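You operate a simulated robot arm through the tools that you are given. There is no shell and no other tool. Be economical: measure what you need, move in short steps, check, and stop when the job is done.

You run a simulated two-armed robot. Do the job below in one go: nothing can be reset, and whatever is moved stays where it is left.

## Task
Take the yellow torch on the top of the grey workbench and put it away on the top of the gear bench. Put two of the brass nuts from the top of the wall bench on the shelf under the long grey box. Stack the 10 mm blue tin from the long counter on top of the 12 mm blue tin. Turn the red knob to 5. Fetch the white block and set it on top of the small black case. Turn the white knob to 1. Any order will do.

Only the result counts: the job must be done as asked and must still hold three seconds after the hand-in. Knocking over, shifting, dropping, spilling or breaking anything else fails it.

## Robot
Two 7-joint arms with two-finger parallel grippers on one trunk, on a base that drives. Base frame: it is fixed to the floor where the robot stands at the start and does not move with it; the origin is under the middle of the robot, x ahead of it, y to its left, z up. Lengths are in m, angles in rad, forces in N, time in s.
The left shoulder is at the start at [0.05, 0.177, 1.179], the right one opposite. With the tool pointing down near the work surface each hand reaches from about 0.1 to 0.46 m from the robot's upright axis, wherever it stands, measured 20 degrees to its own side. Places, roughly: blue tin [0.5, -2, 1]; brass nut (3x3x2 cm) [-0.9, -0.4, 0.9]; red knob [0.2, 2.2, 0.9]; shelf under the long grey box [1.7, -2.1, 0.4]; small black case [1.75, -2, 0.5]; top of the gear bench [4.3, -0.8, 0.9]; white block [2.5, 3, 0.5]; white knob [2.6, 2.7, 1]; yellow torch [0.5, 0, 1]. Payload 3.43 kg a hand.
Tool frame (each hand has its own): the origin (TCP) lies between the finger pads and is the grasp point; the fingertips stand 0.034 m ahead of it; z points along the fingers, y is the line along which they close. The gripper opens to 0.128 m. The fingers are 0.024 m wide and 0.012 m thick; the gripper's body (0.048 by 0.13 m) begins 0.096 m behind the TCP.
Orientation is told as [roll, pitch, yaw] about the base's x, y, z axes, in that order, counted from this pose: with the fingers straight down and closing along the base's y, the tool's x points along the base's -x, its y along +y and its z along -z.

## Interface
- The arms move only by the tool nudge_tool. It takes "left_increments", "right_increments" or both (then of equal length, played together; a hand with none holds still); each is a list of rows, each a list of 3 entries, a list of its own where there are three numbers: the shift along the base's x, y, z in m, then the turn, a rotation vector about the base's x, y, z in rad, then the gripper command, from -1 (shut) to 1 (fully open), values between in proportion. In form: [[[x, y, z], [ax, ay, az], claw], ...]. A call has 1 to 8 rows; each row shifts and turns the commanded pose from where the row before left it. Each row takes 0.2 s and may step no farther than 0.05 m and 0.15 rad from the row before; otherwise, or with a gripper value out of range, the whole call is refused. Where a pose cannot be reached the arm comes as near as it can. A force on the tool above 40 N (or 10 N above the force at the start of the call, whichever is more), or a blocked arm, ends the call early, and 0.2 s more pass. Each finger travels about 0.108 m/s and halts on what it meets, pressing with about 38 N; the grip force reading is that of the motor and also rises with nothing between the fingers. The clock runs only during rows and for 0.2 s after the last one: add rows that do not move to give the fingers time. The reply holds the time, the measured pose of the TCP, the force on the tool along the base axes, the opening and the grip force, in the units named above and with some noise, with the torque about the TCP (base axes, N m) and any sound that the robot's microphone picked up.
- Cameras (640 x 400 px; columns grow to the right, rows downward): "scene" is now at [0.0973, -0.0881, 1.3255]; the picture's right is [-0.92, -0.39, 0.00], its down [-0.28, 0.66, -0.70] and it looks along [0.27, -0.64, -0.72] (base axes); focal length 214 px, centre (320, 200). "left" rides on the left gripper at [0.076, 0.011, -0.16] in its tool frame; the picture's right is [-0.15, 0.99, 0.00], its down [-0.88, -0.13, -0.46] and it looks along [-0.45, -0.07, 0.89] (tool axes); focal length 234 px, centre (320, 200). "right" rides on the right gripper at [0.076, -0.011, -0.16] in its tool frame; the picture's right is [0.15, 0.99, 0.00], its down [-0.88, 0.13, -0.46] and it looks along [-0.45, 0.07, 0.89] (tool axes); focal length 234 px, centre (320, 200). There is no depth. A picture from a camera that has moved, and an enlarged one, comes with that camera's place and axes in the base frame and with its lens. The place of the scene camera against the robot may be out by one fixed shift of up to 0.018 m in any direction.
- camera(camera): a new picture of that camera. No time passes.
- slide_trunk(by): slides the trunk up (or, below 0, down) by that many m; the arms and the scene camera ride with it, the base frame stays. It gives what a move gives, with no picture.
- drive_base(legs): drives the robot by 1 to 6 legs, each [ahead, turn to the left] in m and rad, along the robot's own axes; the way and the turn of a leg run together, so that a leg with both is an arc; at most 1.5 m and 3.142 rad a leg. The arms and the cameras ride along, it lands a little off, and it stops where it bumps. It gives what a move gives.
- pan_tilt(pan, tilt): turns the head with the scene camera to pan (to the left, within 1.396 rad either way) and tilt (down, from -0.506 to 1.204), counted from straight ahead of the robot. It gives what a move gives.
- zoom(camera, box): a new picture of the part [left, top, right, bottom] of that camera's present view, enlarged. No time passes.
- finish_job(): hands the job in; it is judged then, once.

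Go step by step. Nothing tells you exact positions but the pictures and the camera data: compare them with the known pose of the tool, close in by small moves and look again before you grip or let go. The budget is 186 turns and 158 pictures, counting those below and the enlarged ones. Unless the task says otherwise, let go and move clear before handing in.

The tools are called after "Emit:" as name(argument=value, ...) on one line, values as JSON. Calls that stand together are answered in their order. nudge_tool: Moves the arms, as the interface text tells. Its arguments: {"type":"object","properties":{"left_increments":{"type":"array","items":{"type":"array"}},"right_increments":{"type":"array","items":{"type":"array"}}},"required":[]} The other tools are called the same way: slide_trunk (by) slides the trunk up or down; drive_base (legs) drives the base; pan_tilt (pan, tilt) turns the head that bears the scene camera; camera (camera) takes a picture; zoom (camera, box) takes an enlarged picture of a part of a camera's view; finish_job () hands the job in.

At the start:

```text
clock: 0.0
left_tcp_pos: [0.4402, -0.0345, 1.104]
left_orientation: [0.0, -0.001, 0.003]
left_contact_force: [-0.5, -0.2, 0.2]
left_moment: [0.0, 0.01, -0.01]
left_grip_width: 0.1278
left_grasp_force: 0.0
right_tcp_pos: [0.3015, -0.3219, 1.0693]
right_orientation: [-0.001, 0.0, -0.001]
right_contact_force: [0.8, 0.2, -0.8]
right_moment: [-0.01, -0.03, 0.03]
right_grip_width: 0.1282
right_grasp_force: 0.0
trunk travel left (down, up): [-0.35, 0.051]
robot x, y, heading: [0.0047, -0.0014, -0.002]
head pan, tilt: [-1.175, 0.801]
```

scene: 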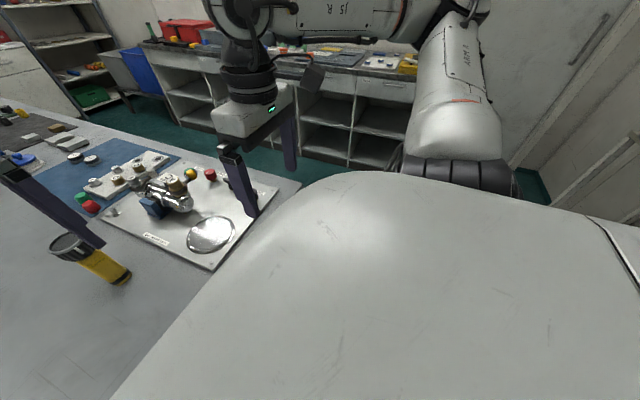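
right: 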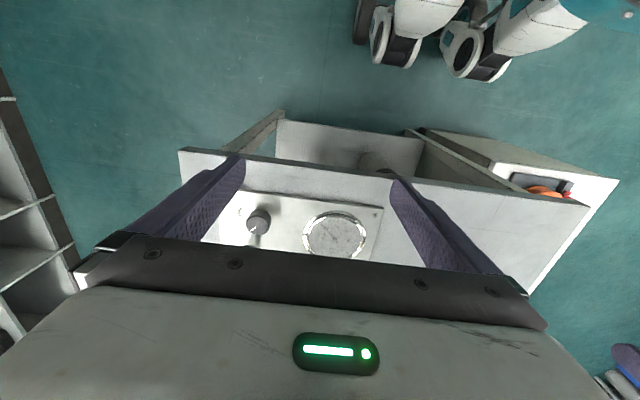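
left: 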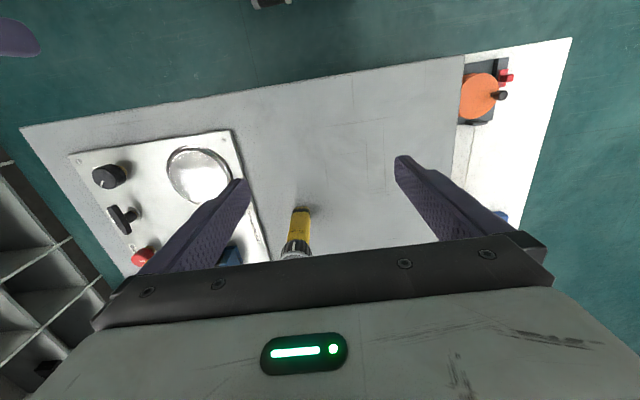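

The yellow torch lies on the grey workbench below the left hand. I first look around with the head.

Emit:
pan_tilt(pan=0.0, tilt=0.8)

Emit:
camera(camera="scene")

Emit:
zoom(camera="left", box=[200, 150, 440, 300])

```text
clock: 1.4
left_tcp_pos: [0.4404, -0.0348, 1.1047]
left_orientation: [0.001, 0.0, 0.003]
left_contact_force: [-0.5, 0.1, -0.2]
left_moment: [0.01, 0.0, -0.01]
left_grip_width: 0.128
left_grasp_force: 0.0
right_tcp_pos: [0.3003, -0.3223, 1.0708]
right_orientation: [0.0, 0.0, -0.001]
right_contact_force: [0.2, -0.5, 0.2]
right_moment: [0.03, 0.02, 0.02]
right_grip_width: 0.1277
right_grasp_force: 0.1
trunk travel left (down, up): [-0.35, 0.051]
robot x, y, heading: [-0.0011, 0.0002, -0.001]
head pan, tilt: [0.0, 0.799]
```

```text
154 pictures are left
camera scene: at [0.1469, -0.0139, 1.3257], right [0.0, -1.0, 0.0], down [-0.72, 0.0, -0.7], along [0.7, 0.0, -0.72], focal length 214 px, centre (320, 200)
```

scene: 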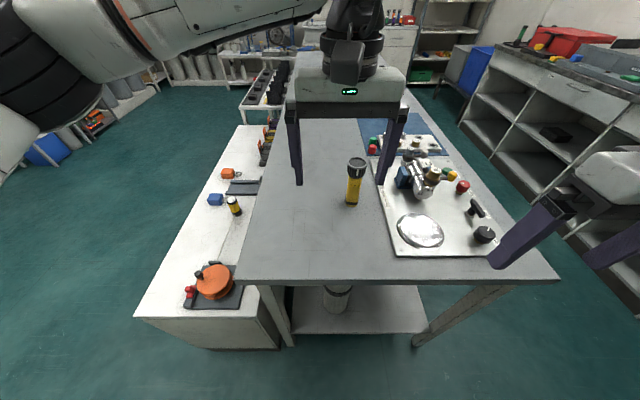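

```text
2.67 times, centred on (320, 225) of left
camera zoom: at [0.3622, -0.0219, 1.2638], right [0.14, 0.99, 0.0], down [0.88, -0.13, 0.46], along [0.45, -0.07, -0.89], focal length 624 px, centre (320, 133)
```

zoom: 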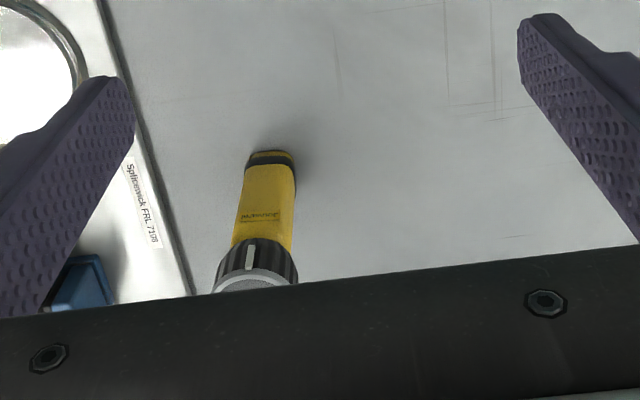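

The torch stands upright at about (0.56, -0.09), from z≈0.87 to 1.04. I survey the room further.

Emit:
pan_tilt(pan=0.0, tilt=0.3)

Emit:
camera(camera="scene")

Emit:
pan_tilt(pan=1.3, tilt=0.4)

Emit:
camera(camera="scene")

Emit:
pan_tilt(pan=-1.0, tilt=0.4)

Emit:
camera(camera="scene")

```text
clock: 2.3
left_tcp_pos: [0.4396, -0.0358, 1.1047]
left_orientation: [-0.002, 0.001, 0.002]
left_contact_force: [0.0, -0.3, -0.5]
left_moment: [0.01, -0.04, -0.03]
left_grip_width: 0.128
left_grasp_force: 0.0
right_tcp_pos: [0.3009, -0.3211, 1.0709]
right_orientation: [0.0, 0.0, -0.002]
right_contact_force: [-0.3, 0.6, -0.4]
right_moment: [-0.01, 0.02, -0.02]
right_grip_width: 0.1278
right_grasp_force: 0.1
trunk travel left (down, up): [-0.35, 0.051]
robot x, y, heading: [-0.0037, -0.0041, 0.001]
head pan, tilt: [0.0, 0.3]
```

```text
152 pictures are left
camera scene: at [0.1596, -0.0138, 1.3699], right [0.0, -1.0, 0.0], down [-0.3, 0.0, -0.96], along [0.96, 0.0, -0.3], focal length 214 px, centre (320, 200)
```

scene: 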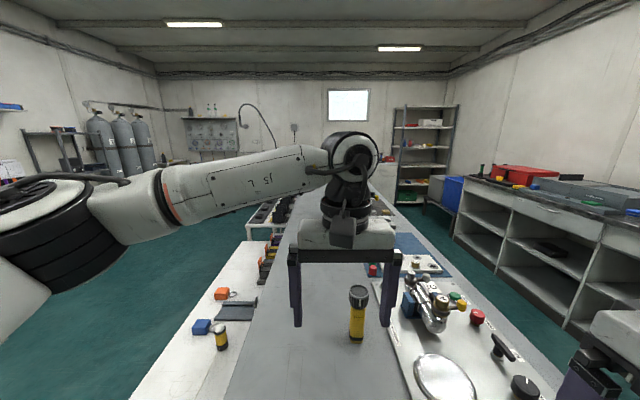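

```text
clock: 3.8
left_tcp_pos: [0.4403, -0.0346, 1.105]
left_orientation: [0.0, 0.0, 0.002]
left_contact_force: [0.3, -1.1, 0.7]
left_moment: [-0.03, 0.02, -0.01]
left_grip_width: 0.128
left_grasp_force: 0.0
right_tcp_pos: [0.3018, -0.3217, 1.0702]
right_orientation: [-0.001, -0.001, -0.002]
right_contact_force: [-0.8, 0.2, -0.2]
right_moment: [0.0, -0.04, 0.02]
right_grip_width: 0.1281
right_grasp_force: 0.0
trunk travel left (down, up): [-0.35, 0.051]
robot x, y, heading: [-0.0012, -0.0033, 0.001]
head pan, tilt: [1.3, 0.4]
```

```text
151 pictures are left
camera scene: at [0.091, 0.0754, 1.3608], right [0.96, -0.27, 0.0], down [-0.1, -0.37, -0.92], along [0.25, 0.89, -0.39], focal length 214 px, centre (320, 200)
```

scene: 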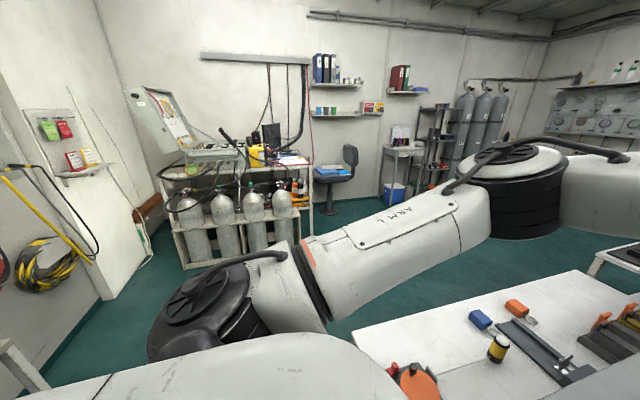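

```text
clock: 5.9
left_tcp_pos: [0.4389, -0.0358, 1.1055]
left_orientation: [0.0, -0.002, 0.004]
left_contact_force: [-0.3, 0.1, -0.4]
left_moment: [-0.02, 0.01, 0.0]
left_grip_width: 0.1278
left_grasp_force: 0.0
right_tcp_pos: [0.3015, -0.3219, 1.0702]
right_orientation: [0.0, 0.0, -0.001]
right_contact_force: [0.0, -1.3, -0.3]
right_moment: [-0.01, 0.01, -0.01]
right_grip_width: 0.128
right_grasp_force: 0.1
trunk travel left (down, up): [-0.35, 0.051]
robot x, y, heading: [0.0004, 0.0001, 0.003]
head pan, tilt: [-1.0, 0.4]
```

```text
150 pictures are left
camera scene: at [0.1163, -0.0917, 1.3608], right [-0.84, -0.54, 0.0], down [-0.21, 0.33, -0.92], along [0.5, -0.77, -0.39], focal length 214 px, centre (320, 200)
```

scene: 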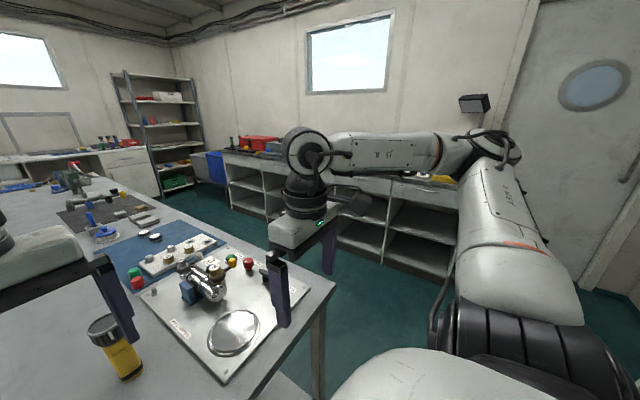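

The workbench lies ahead, the counter on the right, and a cylinder bench and panels on the left. I check the robot's own clearance to the bench by looking down.

Emit:
pan_tilt(pan=0.0, tilt=1.2)

Emit:
camera(camera="scene")

Emit:
pan_tilt(pan=-1.39, tilt=0.6)

Emit:
camera(camera="scene")

```text
clock: 7.2
left_tcp_pos: [0.439, -0.0358, 1.1037]
left_orientation: [-0.002, -0.003, 0.0]
left_contact_force: [-0.1, 0.0, 0.1]
left_moment: [0.01, -0.01, 0.0]
left_grip_width: 0.1284
left_grasp_force: 0.0
right_tcp_pos: [0.3019, -0.3217, 1.0693]
right_orientation: [-0.001, 0.0, -0.001]
right_contact_force: [-0.4, -0.1, -0.6]
right_moment: [-0.04, 0.01, -0.02]
right_grip_width: 0.1283
right_grasp_force: 0.0
trunk travel left (down, up): [-0.35, 0.051]
robot x, y, heading: [-0.0006, -0.0032, -0.002]
head pan, tilt: [0.0, 1.201]
```

```text
149 pictures are left
camera scene: at [0.1221, -0.0139, 1.298], right [0.0, -1.0, 0.0], down [-0.93, 0.0, -0.36], along [0.36, 0.0, -0.93], focal length 214 px, centre (320, 200)
```

scene: 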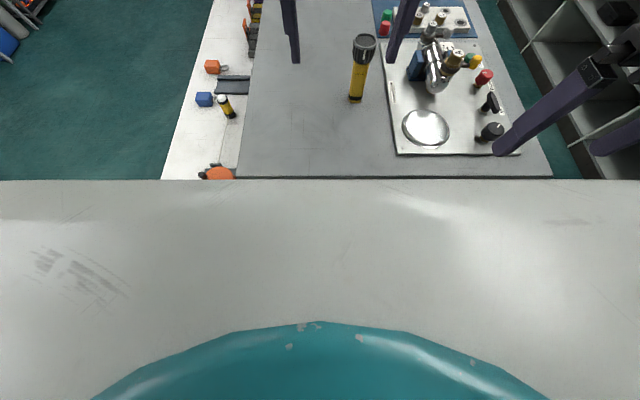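

```text
clock: 8.7
left_tcp_pos: [0.4392, -0.0349, 1.1054]
left_orientation: [0.0, 0.001, 0.003]
left_contact_force: [-0.3, 0.2, 0.3]
left_moment: [-0.02, 0.02, 0.01]
left_grip_width: 0.1277
left_grasp_force: 0.1
right_tcp_pos: [0.3022, -0.3218, 1.07]
right_orientation: [-0.001, 0.001, -0.002]
right_contact_force: [0.3, 0.2, 1.0]
right_moment: [-0.01, 0.03, -0.02]
right_grip_width: 0.1278
right_grasp_force: 0.1
trunk travel left (down, up): [-0.35, 0.051]
robot x, y, heading: [0.0018, -0.0009, -0.001]
head pan, tilt: [-1.389, 0.6]
```

```text
148 pictures are left
camera scene: at [0.0822, -0.1007, 1.3425], right [-0.98, -0.18, 0.0], down [-0.1, 0.56, -0.82], along [0.15, -0.81, -0.57], focal length 214 px, centre (320, 200)
```

scene: 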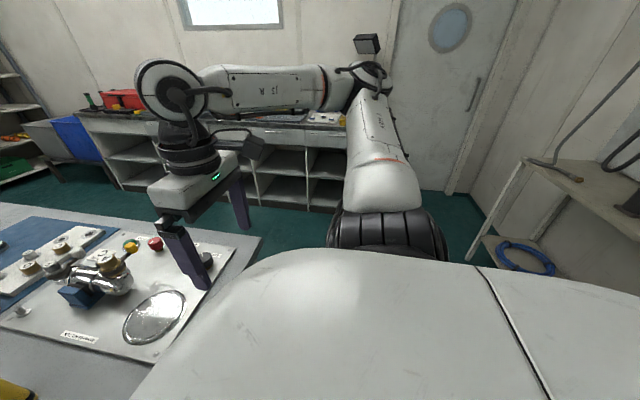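

I move the left hand above the torch.

Emit:
nudge_tool(left_increments=[[[0.02, -0.01, 0.02], [0, 0, 0], 0.5], [[0.04, -0.02, 0], [0, 0, 0], 0.5], [[0.03, -0.01, 0], [0, 0, 0], 0.5], [[0.02, -0.01, 0], [0, 0, 0], 0.5], [[0, 0, 0], [0, 0, 0], 0.5]])

Emit:
camera(camera="left")

```text
clock: 10.1
left_tcp_pos: [0.5608, -0.0412, 1.136]
left_orientation: [-0.038, -0.002, 0.081]
left_contact_force: [-0.2, -0.3, 0.4]
left_moment: [-0.01, 0.01, -0.03]
left_grip_width: 0.0958
left_grasp_force: 0.0
left hand out of reach, approached as far as the arm can: row 4
right_tcp_pos: [0.3007, -0.3208, 1.0693]
right_orientation: [0.001, 0.0, -0.002]
right_contact_force: [-0.5, -0.2, 0.0]
right_moment: [-0.01, -0.01, 0.02]
right_grip_width: 0.1279
right_grasp_force: 0.0
trunk travel left (down, up): [-0.35, 0.051]
robot x, y, heading: [0.0023, -0.0008, 0.008]
head pan, tilt: [-1.389, 0.6]
stopped in row 5 (left hand): the arm was blocked; the commanded pose is now the measured one
```

```text
147 pictures are left
camera left: at [0.4821, -0.0277, 1.2943], right [0.07, 1.0, -0.04], down [0.89, -0.04, 0.46], along [0.46, -0.06, -0.89], focal length 234 px, centre (320, 200)
```

left: 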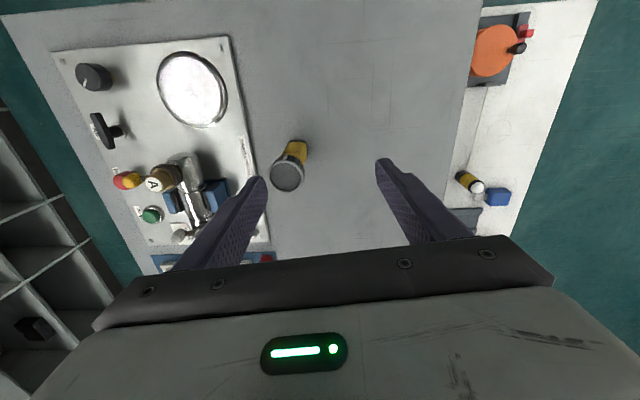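

The torch is at about (0.58, -0.082), out of reach. I pull back, turn right a bit and move closer.

Emit:
nudge_tool(left_increments=[[[-0.04, 0.02, 0], [0.02, 0, -0.04], 0.5], [[-0.04, 0.02, 0], [0.018, 0, -0.041], 0.5], [[-0.04, 0.02, 0], [0, 0, 0], 0.5]])

Emit:
drive_base(legs=[[0, -0.4], [0.1, 0]])

Emit:
camera(camera="left")

```text
clock: 10.9
left_tcp_pos: [0.4389, 0.018, 1.1331]
left_orientation: [0.001, -0.005, -0.003]
left_contact_force: [-0.3, 0.1, 0.2]
left_moment: [-0.04, 0.02, -0.03]
left_grip_width: 0.0956
left_grasp_force: 0.2
right_tcp_pos: [0.2998, -0.3207, 1.0707]
right_orientation: [-0.002, -0.003, -0.003]
right_contact_force: [-0.8, -0.4, 0.1]
right_moment: [-0.02, 0.03, -0.03]
right_grip_width: 0.128
right_grasp_force: 0.2
trunk travel left (down, up): [-0.35, 0.051]
robot x, y, heading: [0.0002, 0.0025, -0.003]
head pan, tilt: [-1.389, 0.6]
```

```text
clock: 13.2
left_tcp_pos: [0.5086, -0.1918, 1.1323]
left_orientation: [0.002, -0.005, -0.396]
left_contact_force: [0.1, 0.7, 0.4]
left_moment: [0.05, 0.01, 0.0]
left_grip_width: 0.0961
left_grasp_force: 0.2
right_tcp_pos: [0.2527, -0.4514, 1.07]
right_orientation: [-0.001, 0.001, -0.392]
right_contact_force: [-0.5, 0.1, 0.2]
right_moment: [0.01, 0.01, 0.02]
right_grip_width: 0.1281
right_grasp_force: 0.0
trunk travel left (down, up): [-0.35, 0.051]
robot x, y, heading: [0.0969, -0.0396, -0.387]
head pan, tilt: [-1.389, 0.6]
```

```text
146 pictures are left
camera left: at [0.4412, -0.1499, 1.2908], right [0.52, 0.86, 0.0], down [0.76, -0.46, 0.46], along [0.39, -0.23, -0.89], focal length 234 px, centre (320, 200)
```

left: 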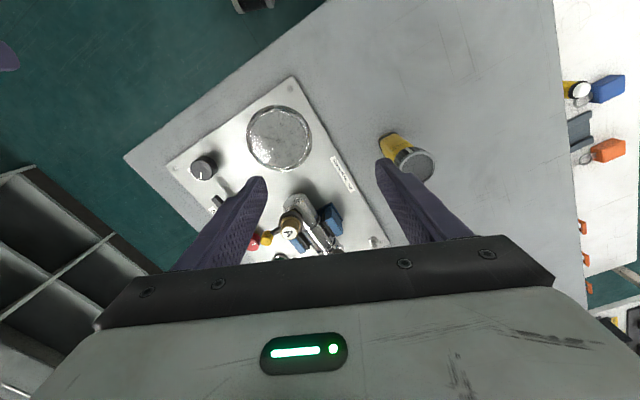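

Emit:
nudge_tool(left_increments=[[[0.017, 0.026, 0], [0, 0, 0], 0.5], [[0.017, 0.026, 0], [0, 0, 0], 0.5], [[0.017, 0.025, 0], [0, 0, 0], 0.5], [[0.015, 0.025, 0], [0, 0, 0], 0.5]])

Emit:
camera(camera="left")

```text
clock: 14.2
left_tcp_pos: [0.574, -0.0903, 1.1349]
left_orientation: [0.001, -0.006, -0.396]
left_contact_force: [0.0, 0.1, 0.0]
left_moment: [0.01, -0.02, -0.02]
left_grip_width: 0.0958
left_grasp_force: 0.0
right_tcp_pos: [0.2526, -0.4498, 1.0708]
right_orientation: [0.0, -0.004, -0.389]
right_contact_force: [-0.1, -1.3, 0.4]
right_moment: [0.03, 0.02, -0.03]
right_grip_width: 0.1281
right_grasp_force: 0.1
trunk travel left (down, up): [-0.35, 0.051]
robot x, y, heading: [0.0904, -0.039, -0.386]
head pan, tilt: [-1.389, 0.6]
```

```text
145 pictures are left
camera left: at [0.5076, -0.048, 1.2931], right [0.52, 0.86, 0.0], down [0.76, -0.46, 0.46], along [0.4, -0.24, -0.89], focal length 234 px, centre (320, 200)
```

left: 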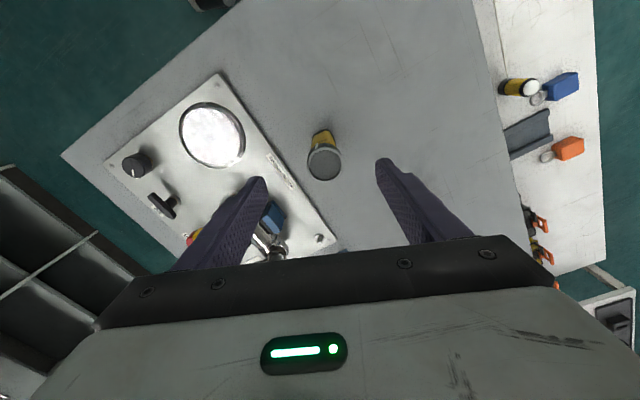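

Torch centre is about (0.585, -0.09). I descend around it.

Emit:
nudge_tool(left_increments=[[[0.01, 0, -0.03], [0, 0.005, 0], 0.5], [[0, 0, -0.035], [0, 0, 0], 0.5], [[0, 0, -0.035], [0, 0, 0], 0.5], [[0, 0, -0.035], [0, 0, 0], 0.5], [[0, 0, -0.03], [0, 0, 0], 0.5], [[0, 0, 0], [0, 0, 0], 0.5]])

Emit:
camera(camera="left")

```text
clock: 15.7
left_tcp_pos: [0.5857, -0.0879, 0.9663]
left_orientation: [-0.002, -0.001, -0.395]
left_contact_force: [-0.2, -0.3, -0.3]
left_moment: [-0.07, -0.02, -0.01]
left_grip_width: 0.0958
left_grasp_force: 0.1
right_tcp_pos: [0.2521, -0.4507, 1.0709]
right_orientation: [0.0, 0.001, -0.391]
right_contact_force: [0.1, -0.6, -0.3]
right_moment: [0.01, -0.02, -0.04]
right_grip_width: 0.128
right_grasp_force: 0.1
trunk travel left (down, up): [-0.35, 0.051]
robot x, y, heading: [0.0963, -0.0412, -0.387]
head pan, tilt: [-1.389, 0.6]
```

```text
144 pictures are left
camera left: at [0.5188, -0.0471, 1.1259], right [0.52, 0.86, 0.0], down [0.76, -0.46, 0.46], along [0.39, -0.24, -0.89], focal length 234 px, centre (320, 200)
```

left: 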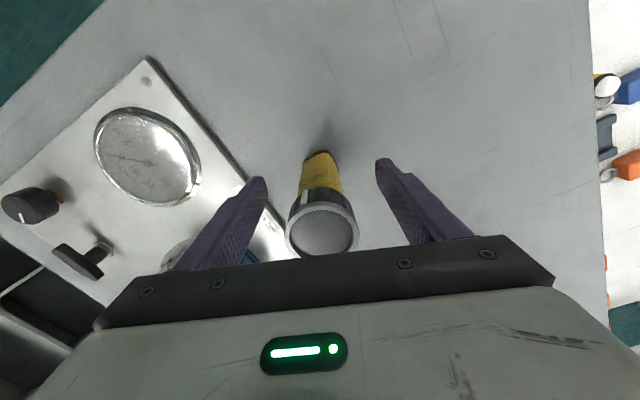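

The torch is centred between the fingers. I close.

Emit:
nudge_tool(left_increments=[[[0, 0, 0], [0, 0, 0], -1], [[0, 0, 0], [0, 0, 0], -1], [[0, 0, 0], [0, 0, 0], -1], [[0, 0, 0], [0, 0, 0], -1]])

Emit:
camera(camera="left")

```text
clock: 16.6
left_tcp_pos: [0.5861, -0.0889, 0.9675]
left_orientation: [-0.001, -0.001, -0.396]
left_contact_force: [-0.1, -1.3, -0.2]
left_moment: [-0.05, 0.01, -0.04]
left_grip_width: 0.0468
left_grasp_force: 38.2
right_tcp_pos: [0.2519, -0.451, 1.0708]
right_orientation: [-0.001, -0.001, -0.391]
right_contact_force: [1.0, 0.2, 0.0]
right_moment: [0.01, 0.01, 0.02]
right_grip_width: 0.1279
right_grasp_force: 0.2
trunk travel left (down, up): [-0.35, 0.051]
robot x, y, heading: [0.0987, -0.0408, -0.395]
head pan, tilt: [-1.389, 0.6]
```

```text
143 pictures are left
camera left: at [0.5189, -0.0472, 1.1263], right [0.52, 0.86, 0.0], down [0.76, -0.46, 0.46], along [0.39, -0.24, -0.89], focal length 234 px, centre (320, 200)
```

left: 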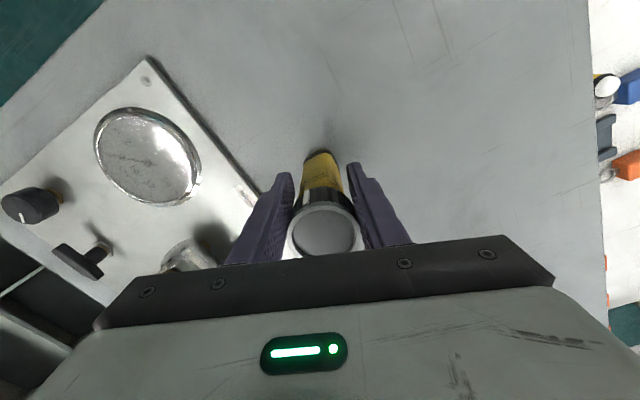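

Gripped. I lift and pull the torch in toward the robot.

Emit:
nudge_tool(left_increments=[[[0, 0, 0.03], [0, 0, 0], -1], [[0, 0, 0.04], [0, 0, 0], -1], [[-0.02, 0, 0.04], [0, 0, 0], -1], [[-0.035, 0.01, 0.03], [0, 0, 0], -1], [[-0.04, 0.01, 0], [0, 0, 0], -1], [[-0.04, 0.01, 0], [0, 0, 0], -1]])

Emit:
camera(camera="left")

Emit:
pan_tilt(pan=0.0, tilt=0.5)

Emit:
camera(camera="scene")

```text
clock: 18.1
left_tcp_pos: [0.4483, -0.059, 1.1114]
left_orientation: [0.0, -0.001, -0.394]
left_contact_force: [-0.3, 0.6, -2.8]
left_moment: [-0.01, 0.04, -0.03]
left_grip_width: 0.0466
left_grasp_force: 37.7
right_tcp_pos: [0.2507, -0.4507, 1.0708]
right_orientation: [-0.001, -0.002, -0.39]
right_contact_force: [-0.2, 1.1, 0.2]
right_moment: [0.01, 0.0, 0.0]
right_grip_width: 0.1279
right_grasp_force: 0.1
trunk travel left (down, up): [-0.35, 0.051]
robot x, y, heading: [0.095, -0.0367, -0.386]
head pan, tilt: [-1.389, 0.6]
```

```text
142 pictures are left
camera left: at [0.381, -0.0171, 1.2701], right [0.52, 0.86, 0.0], down [0.76, -0.46, 0.46], along [0.39, -0.24, -0.89], focal length 234 px, centre (320, 200)
```

left: 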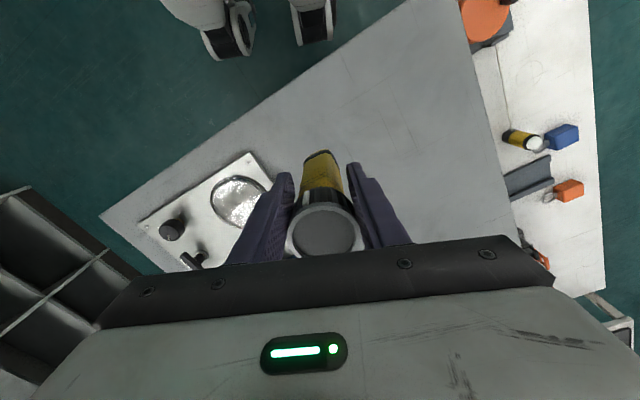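

```text
clock: 19.6
left_tcp_pos: [0.4491, -0.0569, 1.1119]
left_orientation: [-0.001, 0.0, -0.396]
left_contact_force: [0.2, 1.0, -3.0]
left_moment: [0.02, 0.07, 0.05]
left_grip_width: 0.0466
left_grasp_force: 37.9
right_tcp_pos: [0.252, -0.4504, 1.0708]
right_orientation: [-0.001, -0.002, -0.391]
right_contact_force: [0.2, -0.5, 0.3]
right_moment: [0.02, 0.02, 0.01]
right_grip_width: 0.1278
right_grasp_force: 0.0
trunk travel left (down, up): [-0.35, 0.051]
robot x, y, heading: [0.0957, -0.0361, -0.392]
head pan, tilt: [0.0, 0.499]
```

```text
141 pictures are left
camera scene: at [0.2403, -0.114, 1.3516], right [-0.38, -0.93, 0.0], down [-0.44, 0.18, -0.88], along [0.81, -0.33, -0.48], focal length 214 px, centre (320, 200)
```

scene: 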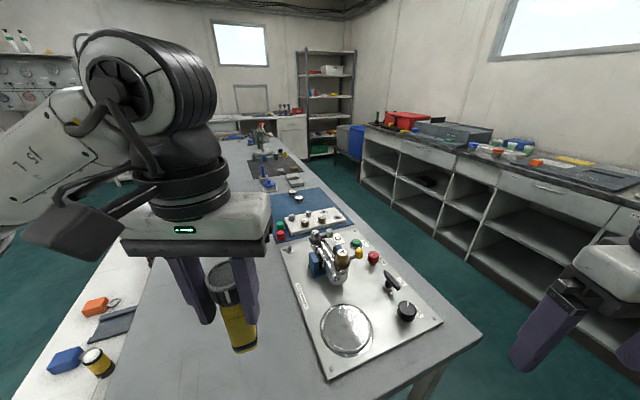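

Torch held. I back out, go round the bench's corner into the aisle on the right, and look along it.

Emit:
drive_base(legs=[[-0.25, 0], [0, -1.18], [1.2, 0], [0, 1.57]])

Emit:
camera(camera="scene")

```text
clock: 33.8
left_tcp_pos: [0.2484, -1.022, 1.1102]
left_orientation: [0.0, 0.001, 0.038]
left_contact_force: [-0.1, -0.7, -3.5]
left_moment: [-0.02, 0.07, -0.04]
left_grip_width: 0.0458
left_grasp_force: 37.6
right_tcp_pos: [0.2339, -1.4615, 1.0711]
right_orientation: [-0.001, -0.002, 0.046]
right_contact_force: [0.0, -0.2, 0.1]
right_moment: [-0.01, -0.01, 0.01]
right_grip_width: 0.1279
right_grasp_force: 0.1
trunk travel left (down, up): [-0.35, 0.051]
robot x, y, heading: [-0.0824, -1.1513, 0.047]
head pan, tilt: [0.0, 0.499]
```

```text
140 pictures are left
camera scene: at [0.076, -1.1604, 1.3516], right [0.05, -1.0, 0.0], down [-0.48, -0.02, -0.88], along [0.88, 0.04, -0.48], focal length 214 px, centre (320, 200)
```

scene: 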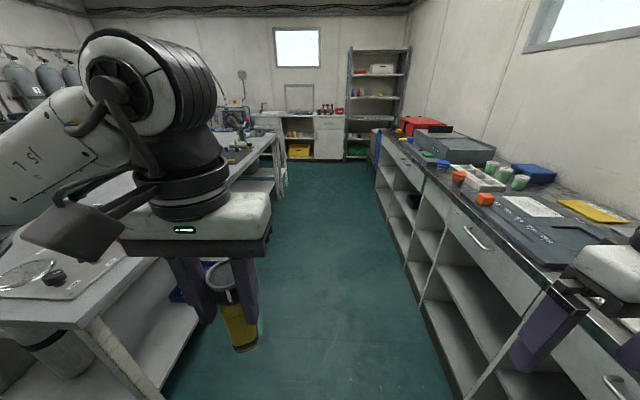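

The aisle is free; I drive toward the far bench.

Emit:
drive_base(legs=[[1.5, -0.02], [1.2, 0]])

Emit:
pan_tilt(pan=-0.3, tilt=0.5)

Emit:
camera(camera="scene")

```text
clock: 47.1
left_tcp_pos: [3.0043, -1.0523, 1.11]
left_orientation: [0.0, 0.0, -0.029]
left_contact_force: [1.0, -0.1, -3.1]
left_moment: [0.01, 0.06, -0.01]
left_grip_width: 0.0458
left_grasp_force: 38.6
right_tcp_pos: [2.9606, -1.4887, 1.0711]
right_orientation: [0.0, 0.0, -0.025]
right_contact_force: [-0.3, 0.2, 0.0]
right_moment: [0.02, 0.0, -0.04]
right_grip_width: 0.1279
right_grasp_force: 0.2
trunk travel left (down, up): [-0.35, 0.051]
robot x, y, heading: [2.6644, -1.1628, -0.02]
head pan, tilt: [0.0, 0.499]
```

```text
clock: 47.9
left_tcp_pos: [3.0035, -1.0535, 1.1112]
left_orientation: [0.0, -0.001, -0.029]
left_contact_force: [0.6, -1.2, -2.8]
left_moment: [-0.02, 0.06, 0.03]
left_grip_width: 0.0455
left_grasp_force: 38.5
right_tcp_pos: [2.9614, -1.4896, 1.0713]
right_orientation: [0.0, -0.001, -0.025]
right_contact_force: [0.4, 0.3, 0.5]
right_moment: [0.01, 0.03, 0.0]
right_grip_width: 0.1282
right_grasp_force: 0.1
trunk travel left (down, up): [-0.35, 0.051]
robot x, y, heading: [2.666, -1.1622, -0.023]
head pan, tilt: [-0.3, 0.499]
```

```text
139 pictures are left
camera scene: at [2.8197, -1.2052, 1.3516], right [-0.32, -0.95, 0.0], down [-0.45, 0.15, -0.88], along [0.83, -0.28, -0.48], focal length 214 px, centre (320, 200)
```

scene: 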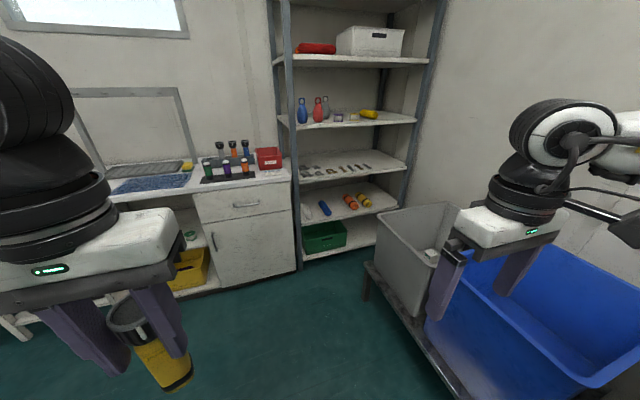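

The gear bench is ahead-left at the far wall. I zoom in on its top.

Emit:
zoom(camera="scene", box=[60, 110, 300, 260])

Emit:
pan_tilt(pan=0.3, tilt=0.4)

Emit:
camera(camera="scene")

```text
2.67 times, centred on (180, 185) of scene
camera zoom: at [2.8197, -1.2052, 1.3516], right [-0.32, -0.95, 0.0], down [-0.45, 0.15, -0.88], along [0.83, -0.28, -0.48], focal length 572 px, centre (693, 240)
```

zoom: 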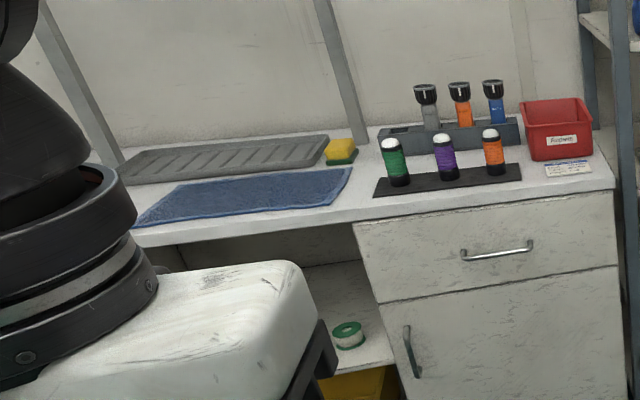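

```text
clock: 48.9
left_tcp_pos: [3.0046, -1.052, 1.1119]
left_orientation: [0.0, 0.001, -0.031]
left_contact_force: [-0.1, 0.0, -2.9]
left_moment: [0.01, 0.11, 0.0]
left_grip_width: 0.0459
left_grasp_force: 38.0
right_tcp_pos: [2.9604, -1.4901, 1.07]
right_orientation: [0.0, 0.0, -0.024]
right_contact_force: [0.6, -0.4, 1.5]
right_moment: [0.01, -0.01, 0.0]
right_grip_width: 0.1281
right_grasp_force: 0.1
trunk travel left (down, up): [-0.35, 0.051]
robot x, y, heading: [2.6677, -1.1642, -0.022]
head pan, tilt: [0.3, 0.4]
```

```text
137 pictures are left
camera scene: at [2.8225, -1.1511, 1.3607], right [0.27, -0.96, 0.0], down [-0.37, -0.11, -0.92], along [0.89, 0.25, -0.39], focal length 214 px, centre (320, 200)
```

scene: 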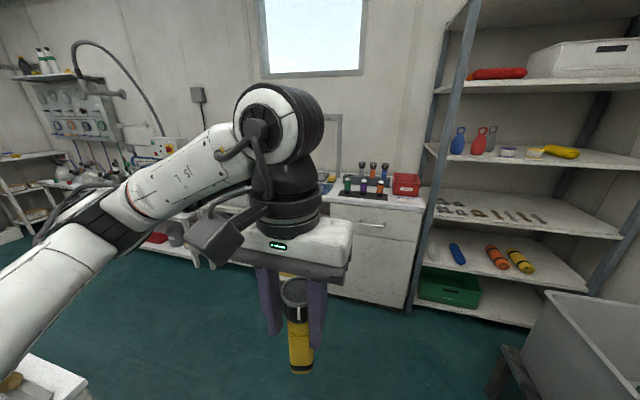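

The gear bench top carries a torch rack, bottle tray, towel and a red box; there is free space near its front around (3.98, -0.92). I drive up to it.

Emit:
drive_base(legs=[[0, 0.12], [0.8, 0]])

Emit:
pan_tilt(pan=0.2, tilt=0.6)

Emit:
camera(camera="scene")

Emit:
camera(camera="left")

```text
clock: 53.7
left_tcp_pos: [3.765, -0.937, 1.1112]
left_orientation: [0.0, 0.0, 0.091]
left_contact_force: [0.5, 0.1, -3.5]
left_moment: [-0.01, 0.03, -0.01]
left_grip_width: 0.0452
left_grasp_force: 37.9
right_tcp_pos: [3.7755, -1.3763, 1.0697]
right_orientation: [0.001, 0.0, 0.096]
right_contact_force: [-0.4, -0.2, -0.1]
right_moment: [-0.04, 0.01, -0.02]
right_grip_width: 0.1279
right_grasp_force: 0.2
trunk travel left (down, up): [-0.35, 0.051]
robot x, y, heading: [3.4429, -1.0826, 0.099]
head pan, tilt: [0.3, 0.4]
```

```text
clock: 54.4
left_tcp_pos: [3.7669, -0.9369, 1.1115]
left_orientation: [0.001, 0.0, 0.09]
left_contact_force: [-0.3, 0.1, -3.0]
left_moment: [-0.01, 0.07, -0.01]
left_grip_width: 0.0453
left_grasp_force: 37.3
right_tcp_pos: [3.7749, -1.3768, 1.0702]
right_orientation: [0.0, 0.002, 0.096]
right_contact_force: [-0.1, 0.2, -0.3]
right_moment: [-0.02, -0.05, -0.02]
right_grip_width: 0.1278
right_grasp_force: 0.0
trunk travel left (down, up): [-0.35, 0.051]
robot x, y, heading: [3.4426, -1.0851, 0.096]
head pan, tilt: [0.201, 0.6]
```

```text
136 pictures are left
camera scene: at [3.5939, -1.0665, 1.3426], right [0.29, -0.96, 0.0], down [-0.54, -0.17, -0.83], along [0.79, 0.24, -0.56], focal length 214 px, centre (320, 200)
```

scene: 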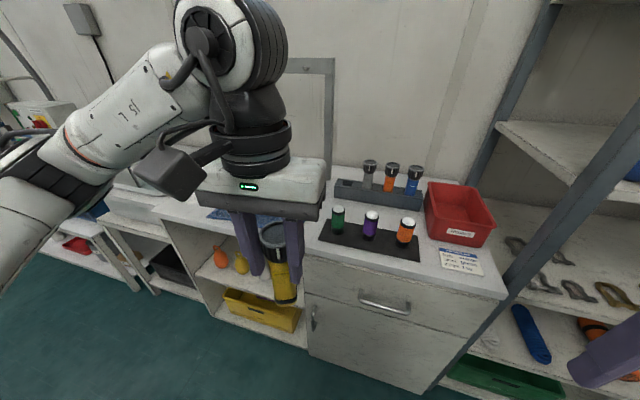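

```text
135 pictures are left
camera left: at [3.6875, -0.9315, 1.2698], right [0.06, 1.0, 0.0], down [0.89, -0.05, 0.46], along [0.46, -0.03, -0.89], focal length 234 px, centre (320, 200)
```

left: 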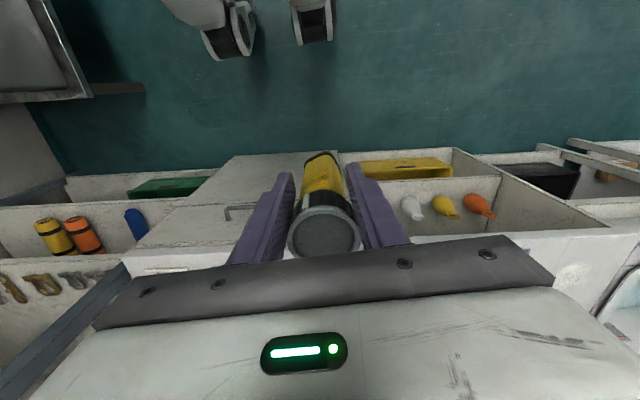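

Emit:
zoom(camera="scene", box=[290, 140, 450, 270])

```text
3.08 times, centred on (370, 205) of scene
camera zoom: at [3.5939, -1.0665, 1.3426], right [0.29, -0.96, 0.0], down [-0.54, -0.17, -0.83], along [0.79, 0.24, -0.56], focal length 660 px, centre (166, 185)
```

zoom: 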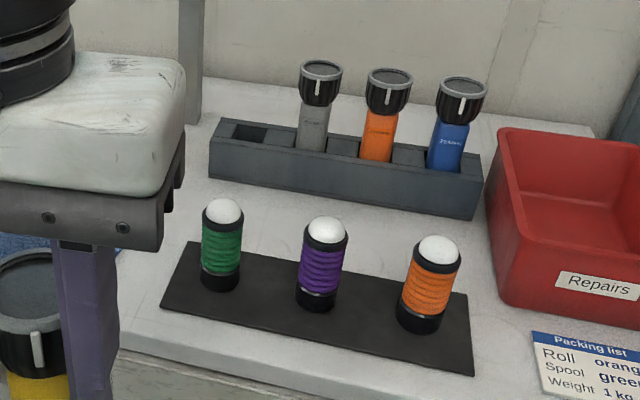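

The torch rack on the gear bench has an empty fourth slot beside the grey torch; that is where the torch belongs. I turn the left hand by -90° so the fingers will close across the row, and draw the right hand in.

Emit:
nudge_tool(left_increments=[[[-0.02, 0, 0.01], [0, 0, -0.15], -1], [[0, 0, 0.01], [0, 0, -0.15], -1], [[0, 0, 0], [0, 0, -0.15], -1], [[0, 0, 0], [0, 0, -0.15], -1], [[0, 0, 0], [0, 0, -0.15], -1], [[0, 0, 0], [0, 0, -0.15], -1], [[0, 0, 0], [0, 0, -0.15], -1], [[0, 0, 0], [0, 0, -0.15], -1]], right_increments=[[[-0.03, 0, 0.02], [0, 0, 0], 0], [[-0.03, 0, 0.02], [0, 0, 0], 0], [[-0.03, 0, 0.0], [0, 0, 0], 0], [[-0.02, 0, 0], [0, 0, 0], 0], [[0, 0, 0], [0, 0, 0], 0], [[0, 0, 0], [0, 0, 0], 0], [[0, 0, 0], [0, 0, 0], 0], [[0, 0, 0], [0, 0, 0], 0]])

Emit:
nudge_tool(left_increments=[[[0, 0, 0], [0, 0, -0.15], -1], [[0, 0, 0], [0, 0, -0.15], -1], [[0, 0, 0], [0, 0, -0.15], -1]])

Emit:
camera(camera="left")

```text
clock: 56.2
left_tcp_pos: [3.7461, -0.9381, 1.1308]
left_orientation: [0.0, -0.001, -1.11]
left_contact_force: [-0.1, 0.2, -3.1]
left_moment: [0.02, -0.02, 0.0]
left_grip_width: 0.0454
left_grasp_force: 37.5
right_tcp_pos: [3.666, -1.3767, 1.1101]
right_orientation: [-0.001, 0.0, 0.094]
right_contact_force: [0.3, -0.8, 0.0]
right_moment: [0.0, -0.02, -0.05]
right_grip_width: 0.0641
right_grasp_force: 0.1
trunk travel left (down, up): [-0.35, 0.051]
robot x, y, heading: [3.4447, -1.0868, 0.093]
head pan, tilt: [0.201, 0.6]
```

```text
clock: 57.0
left_tcp_pos: [3.7211, -0.9545, 1.1263]
left_orientation: [0.001, 0.0, -1.559]
left_contact_force: [0.0, -0.3, -3.1]
left_moment: [0.07, -0.02, 0.02]
left_grip_width: 0.0455
left_grasp_force: 38.0
left hand out of reach, approached as far as the arm can: row 3
right_tcp_pos: [3.665, -1.3774, 1.1108]
right_orientation: [-0.001, -0.003, 0.095]
right_contact_force: [-0.8, -0.6, 0.0]
right_moment: [0.0, -0.04, -0.02]
right_grip_width: 0.0638
right_grasp_force: 0.1
trunk travel left (down, up): [-0.35, 0.051]
robot x, y, heading: [3.4413, -1.0874, 0.1]
head pan, tilt: [0.201, 0.6]
```

```text
133 pictures are left
camera left: at [3.7294, -0.8759, 1.2857], right [0.99, -0.13, 0.0], down [-0.12, -0.88, 0.46], along [-0.06, -0.45, -0.89], focal length 234 px, centre (320, 200)
```

left: 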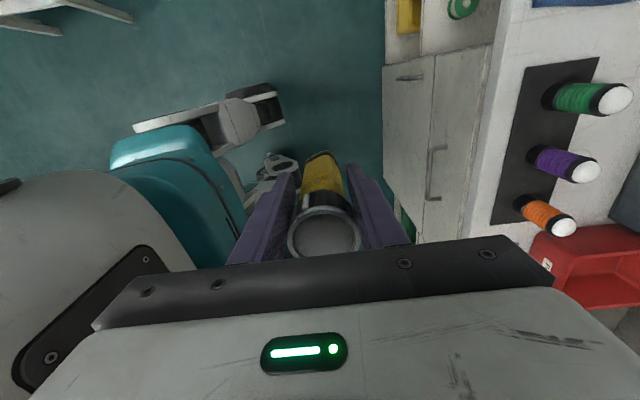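

The base front is slim, so I can get nearer. I raise the torch well above the bench things and drive closer.

Emit:
nudge_tool(left_increments=[[[0, 0, 0.04], [0, 0, 0], -1], [[0, 0, 0.04], [0, 0, 0], -1]])

Emit:
drive_base(legs=[[0, -0.25], [0.27, 0], [0, 0.15]])

Emit:
camera(camera="left")

Emit:
camera(camera="scene")

```text
clock: 57.6
left_tcp_pos: [3.7025, -0.9626, 1.2003]
left_orientation: [0.002, -0.002, -1.556]
left_contact_force: [-0.6, 0.3, -3.9]
left_moment: [0.03, 0.01, 0.02]
left_grip_width: 0.0452
left_grasp_force: 37.7
left hand out of reach, approached as far as the arm can: row 1, 2
right_tcp_pos: [3.665, -1.3765, 1.1107]
right_orientation: [0.001, -0.002, 0.097]
right_contact_force: [-0.6, -0.1, -0.3]
right_moment: [-0.01, -0.02, 0.04]
right_grip_width: 0.0641
right_grasp_force: 0.0
trunk travel left (down, up): [-0.35, 0.051]
robot x, y, heading: [3.4449, -1.0849, 0.096]
head pan, tilt: [0.201, 0.6]
```

```text
clock: 61.0
left_tcp_pos: [3.9827, -1.0258, 1.1989]
left_orientation: [0.0, -0.002, -1.645]
left_contact_force: [0.7, -0.3, -3.1]
left_moment: [0.1, -0.06, 0.01]
left_grip_width: 0.0454
left_grasp_force: 37.9
right_tcp_pos: [3.9087, -1.4344, 1.1103]
right_orientation: [0.001, -0.001, 0.007]
right_contact_force: [0.3, 0.3, -0.1]
right_moment: [0.01, 0.02, -0.01]
right_grip_width: 0.0642
right_grasp_force: 0.0
trunk travel left (down, up): [-0.35, 0.051]
robot x, y, heading: [3.7104, -1.1258, 0.003]
head pan, tilt: [0.201, 0.6]
```

```text
132 pictures are left
camera left: at [3.9985, -0.9488, 1.3587], right [0.98, -0.22, 0.0], down [-0.2, -0.87, 0.46], along [-0.1, -0.45, -0.89], focal length 234 px, centre (320, 200)
```

left: 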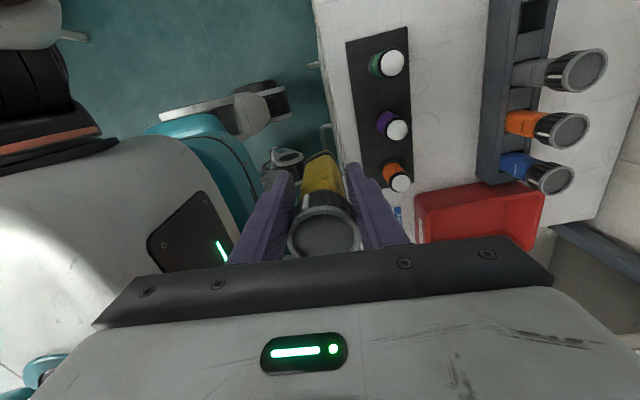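

```text
131 pictures are left
camera scene: at [3.8663, -1.1197, 1.3425], right [0.21, -0.98, 0.0], down [-0.55, -0.12, -0.82], along [0.81, 0.17, -0.57], focal length 214 px, centre (320, 200)
```

scene: 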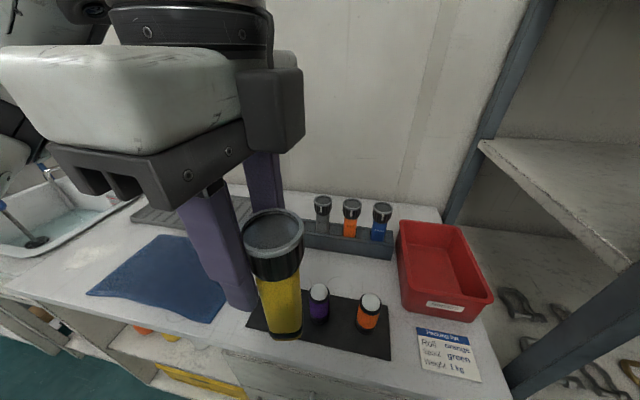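

The left camera sees the rack; the empty slot is about (4.30, -0.94). I move the torch over toward it at height.

Emit:
nudge_tool(left_increments=[[[0.045, 0.016, 0], [0, 0, 0.025], -1], [[0.045, 0.016, 0], [0, 0, 0.025], -1], [[0.045, 0.016, 0], [0, 0, 0.02], -1], [[0.045, 0.016, 0], [0, 0, 0], -1], [[0.045, 0.016, 0], [0, 0, 0], -1]])

Emit:
camera(camera="left")

```text
clock: 62.2
left_tcp_pos: [4.0254, -1.032, 1.1398]
left_orientation: [0.0, -0.002, -1.573]
left_contact_force: [0.6, -0.7, -3.1]
left_moment: [0.08, -0.03, -0.03]
left_grip_width: 0.0453
left_grasp_force: 37.7
left hand out of reach, approached as far as the arm can: row 1, 2, 3, 4, 5
right_tcp_pos: [3.9088, -1.4351, 1.1099]
right_orientation: [0.0, -0.001, 0.009]
right_contact_force: [0.1, -0.3, -0.4]
right_moment: [0.0, 0.01, 0.02]
right_grip_width: 0.0638
right_grasp_force: 0.1
trunk travel left (down, up): [-0.35, 0.051]
robot x, y, heading: [3.7125, -1.1252, 0.006]
head pan, tilt: [0.201, 0.6]
```

```text
130 pictures are left
camera left: at [4.0345, -0.9546, 1.299], right [0.99, -0.15, 0.0], down [-0.13, -0.88, 0.46], along [-0.07, -0.45, -0.89], focal length 234 px, centre (320, 200)
```

left: 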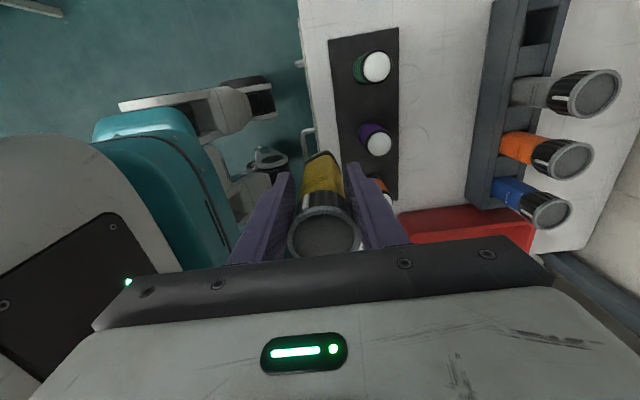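

The yaw of -90° is beyond a comfortable wrist range here. I back off, rise, and return to a half-turned yaw (about -0.8), which also clears the neighbours.

Emit:
nudge_tool(left_increments=[[[-0.045, -0.016, 0.02], [0, 0, 0.15], -1], [[-0.045, -0.016, 0.02], [0, 0, 0.15], -1], [[-0.045, -0.016, 0], [0, 0, 0.15], -1], [[0, 0, 0], [0, 0, 0.15], -1], [[0, 0, 0], [0, 0, 0.15], -1]])

Emit:
camera(camera="left")

```text
refused: row 1 steps farther than a row can; nothing moved
```

```text
129 pictures are left
camera left: at [4.0345, -0.9546, 1.299], right [0.99, -0.15, 0.0], down [-0.13, -0.88, 0.46], along [-0.07, -0.45, -0.89], focal length 234 px, centre (320, 200)
```

left: 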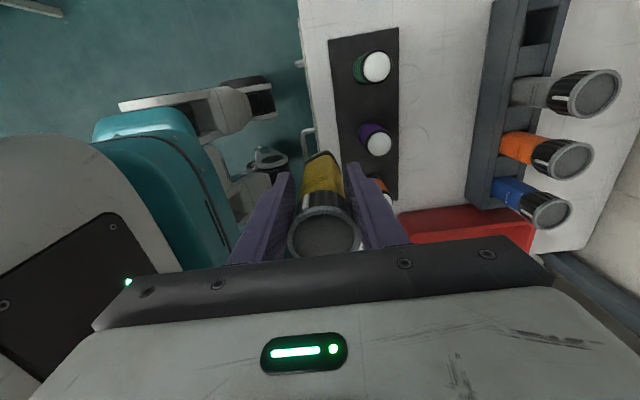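

Emit:
nudge_tool(left_increments=[[[-0.03, 0, 0.03], [0, 0, 0.14], -1], [[-0.03, 0, 0.03], [0, 0, 0.14], -1], [[-0.03, 0, 0], [0, 0, 0.14], -1], [[0, 0, 0], [0, 0, 0.14], -1], [[0, 0, 0], [0, 0, 0.14], -1]])

Emit:
camera(camera="left")

```text
clock: 63.4
left_tcp_pos: [3.9369, -1.0331, 1.2024]
left_orientation: [-0.002, 0.0, -0.87]
left_contact_force: [-0.3, -0.3, -3.3]
left_moment: [0.06, 0.02, 0.02]
left_grip_width: 0.0456
left_grasp_force: 37.7
right_tcp_pos: [3.9084, -1.4345, 1.111]
right_orientation: [0.002, -0.003, 0.007]
right_contact_force: [0.5, 0.3, 0.4]
right_moment: [0.0, -0.01, 0.01]
right_grip_width: 0.064
right_grasp_force: 0.1
trunk travel left (down, up): [-0.35, 0.051]
robot x, y, heading: [3.712, -1.126, 0.004]
head pan, tilt: [0.201, 0.6]
```

```text
128 pictures are left
camera left: at [3.8949, -0.9658, 1.3607], right [0.85, 0.53, 0.0], down [0.47, -0.76, 0.46], along [0.24, -0.39, -0.89], focal length 234 px, centre (320, 200)
```

left: 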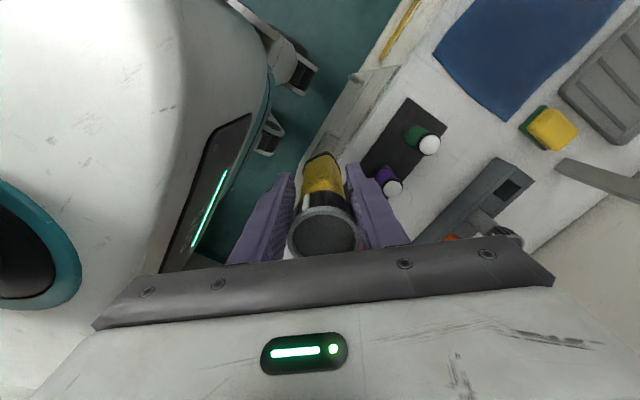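

Emit:
nudge_tool(left_increments=[[[0.04, 0.025, 0], [0, 0, 0.02], -1], [[0.04, 0.025, 0], [0, 0, 0.02], -1], [[0.045, 0.015, 0], [0, 0, 0.02], -1], [[0.045, 0.015, 0], [0, 0, 0.02], -1], [[0.045, 0.01, 0], [0, 0, 0], -1], [[0.045, 0.01, 0], [0, 0, 0], -1]])

Emit:
camera(camera="left")

```text
clock: 64.8
left_tcp_pos: [4.1852, -0.9376, 1.1959]
left_orientation: [0.002, -0.001, -0.793]
left_contact_force: [0.5, -0.6, -3.1]
left_moment: [0.04, 0.08, 0.02]
left_grip_width: 0.0454
left_grasp_force: 38.6
left hand out of reach, approached as far as the arm can: row 6
right_tcp_pos: [3.9099, -1.4336, 1.1104]
right_orientation: [-0.002, 0.002, 0.006]
right_contact_force: [-0.1, 0.0, -0.9]
right_moment: [0.01, 0.0, 0.02]
right_grip_width: 0.064
right_grasp_force: 0.1
trunk travel left (down, up): [-0.35, 0.051]
robot x, y, heading: [3.7146, -1.1234, 0.01]
head pan, tilt: [0.201, 0.6]
```

```text
127 pictures are left
camera left: at [4.138, -0.8739, 1.3552], right [0.81, 0.59, 0.0], down [0.52, -0.72, 0.46], along [0.27, -0.37, -0.89], focal length 234 px, centre (320, 200)
```

left: 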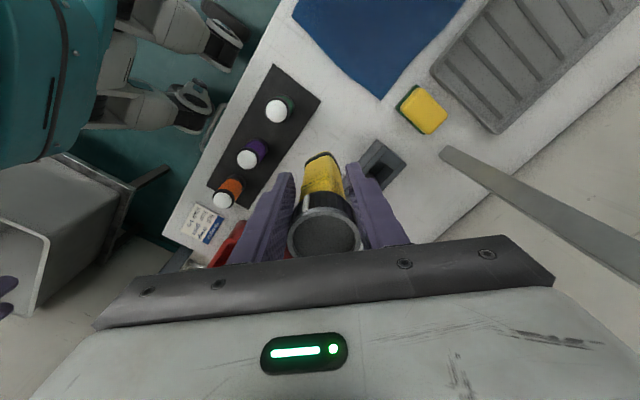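

The slot is at about (4.305, -0.92); I need ~0.1 m more. I tuck the right hand in and drive forward gently.

Emit:
nudge_tool(right_increments=[[[-0.01, 0.04, 0.01], [0, 0, 0], -1], [[-0.01, 0.04, 0.01], [0, 0, 0], -1], [[-0.01, 0.03, 0], [0, 0, 0], -1]])

Emit:
drive_base(legs=[[0.09, 0]])

Emit:
camera(camera="left")

```text
clock: 65.6
left_tcp_pos: [4.1823, -0.9369, 1.1958]
left_orientation: [0.001, -0.003, -0.792]
left_contact_force: [0.9, 0.3, -3.3]
left_moment: [0.02, 0.04, 0.01]
left_grip_width: 0.0451
left_grasp_force: 38.1
right_tcp_pos: [3.8832, -1.322, 1.1335]
right_orientation: [0.0, 0.002, 0.008]
right_contact_force: [-0.4, -0.4, -0.5]
right_moment: [0.0, -0.03, 0.02]
right_grip_width: 0.0
right_grasp_force: 32.9
trunk travel left (down, up): [-0.35, 0.051]
robot x, y, heading: [3.7114, -1.1244, 0.008]
head pan, tilt: [0.201, 0.6]
```

```text
clock: 66.5
left_tcp_pos: [4.2032, -0.9367, 1.1946]
left_orientation: [0.002, -0.003, -0.792]
left_contact_force: [-1.6, 0.1, -2.9]
left_moment: [0.04, 0.03, 0.0]
left_grip_width: 0.0452
left_grasp_force: 37.6
right_tcp_pos: [3.9023, -1.3244, 1.1335]
right_orientation: [0.002, 0.0, 0.005]
right_contact_force: [-0.6, 0.7, -0.1]
right_moment: [-0.04, -0.05, 0.01]
right_grip_width: 0.0001
right_grasp_force: 33.6
trunk travel left (down, up): [-0.35, 0.051]
robot x, y, heading: [3.7318, -1.1257, 0.007]
head pan, tilt: [0.201, 0.6]
stopped in leg 1: the robot was blocked; the commanded pose is now the measured one
```

```text
126 pictures are left
camera left: at [4.1556, -0.8739, 1.3545], right [0.81, 0.59, 0.0], down [0.53, -0.72, 0.46], along [0.27, -0.37, -0.89], focal length 234 px, centre (320, 200)
```

left: 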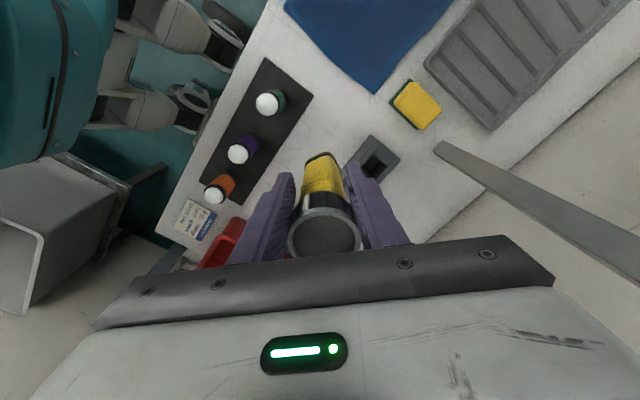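

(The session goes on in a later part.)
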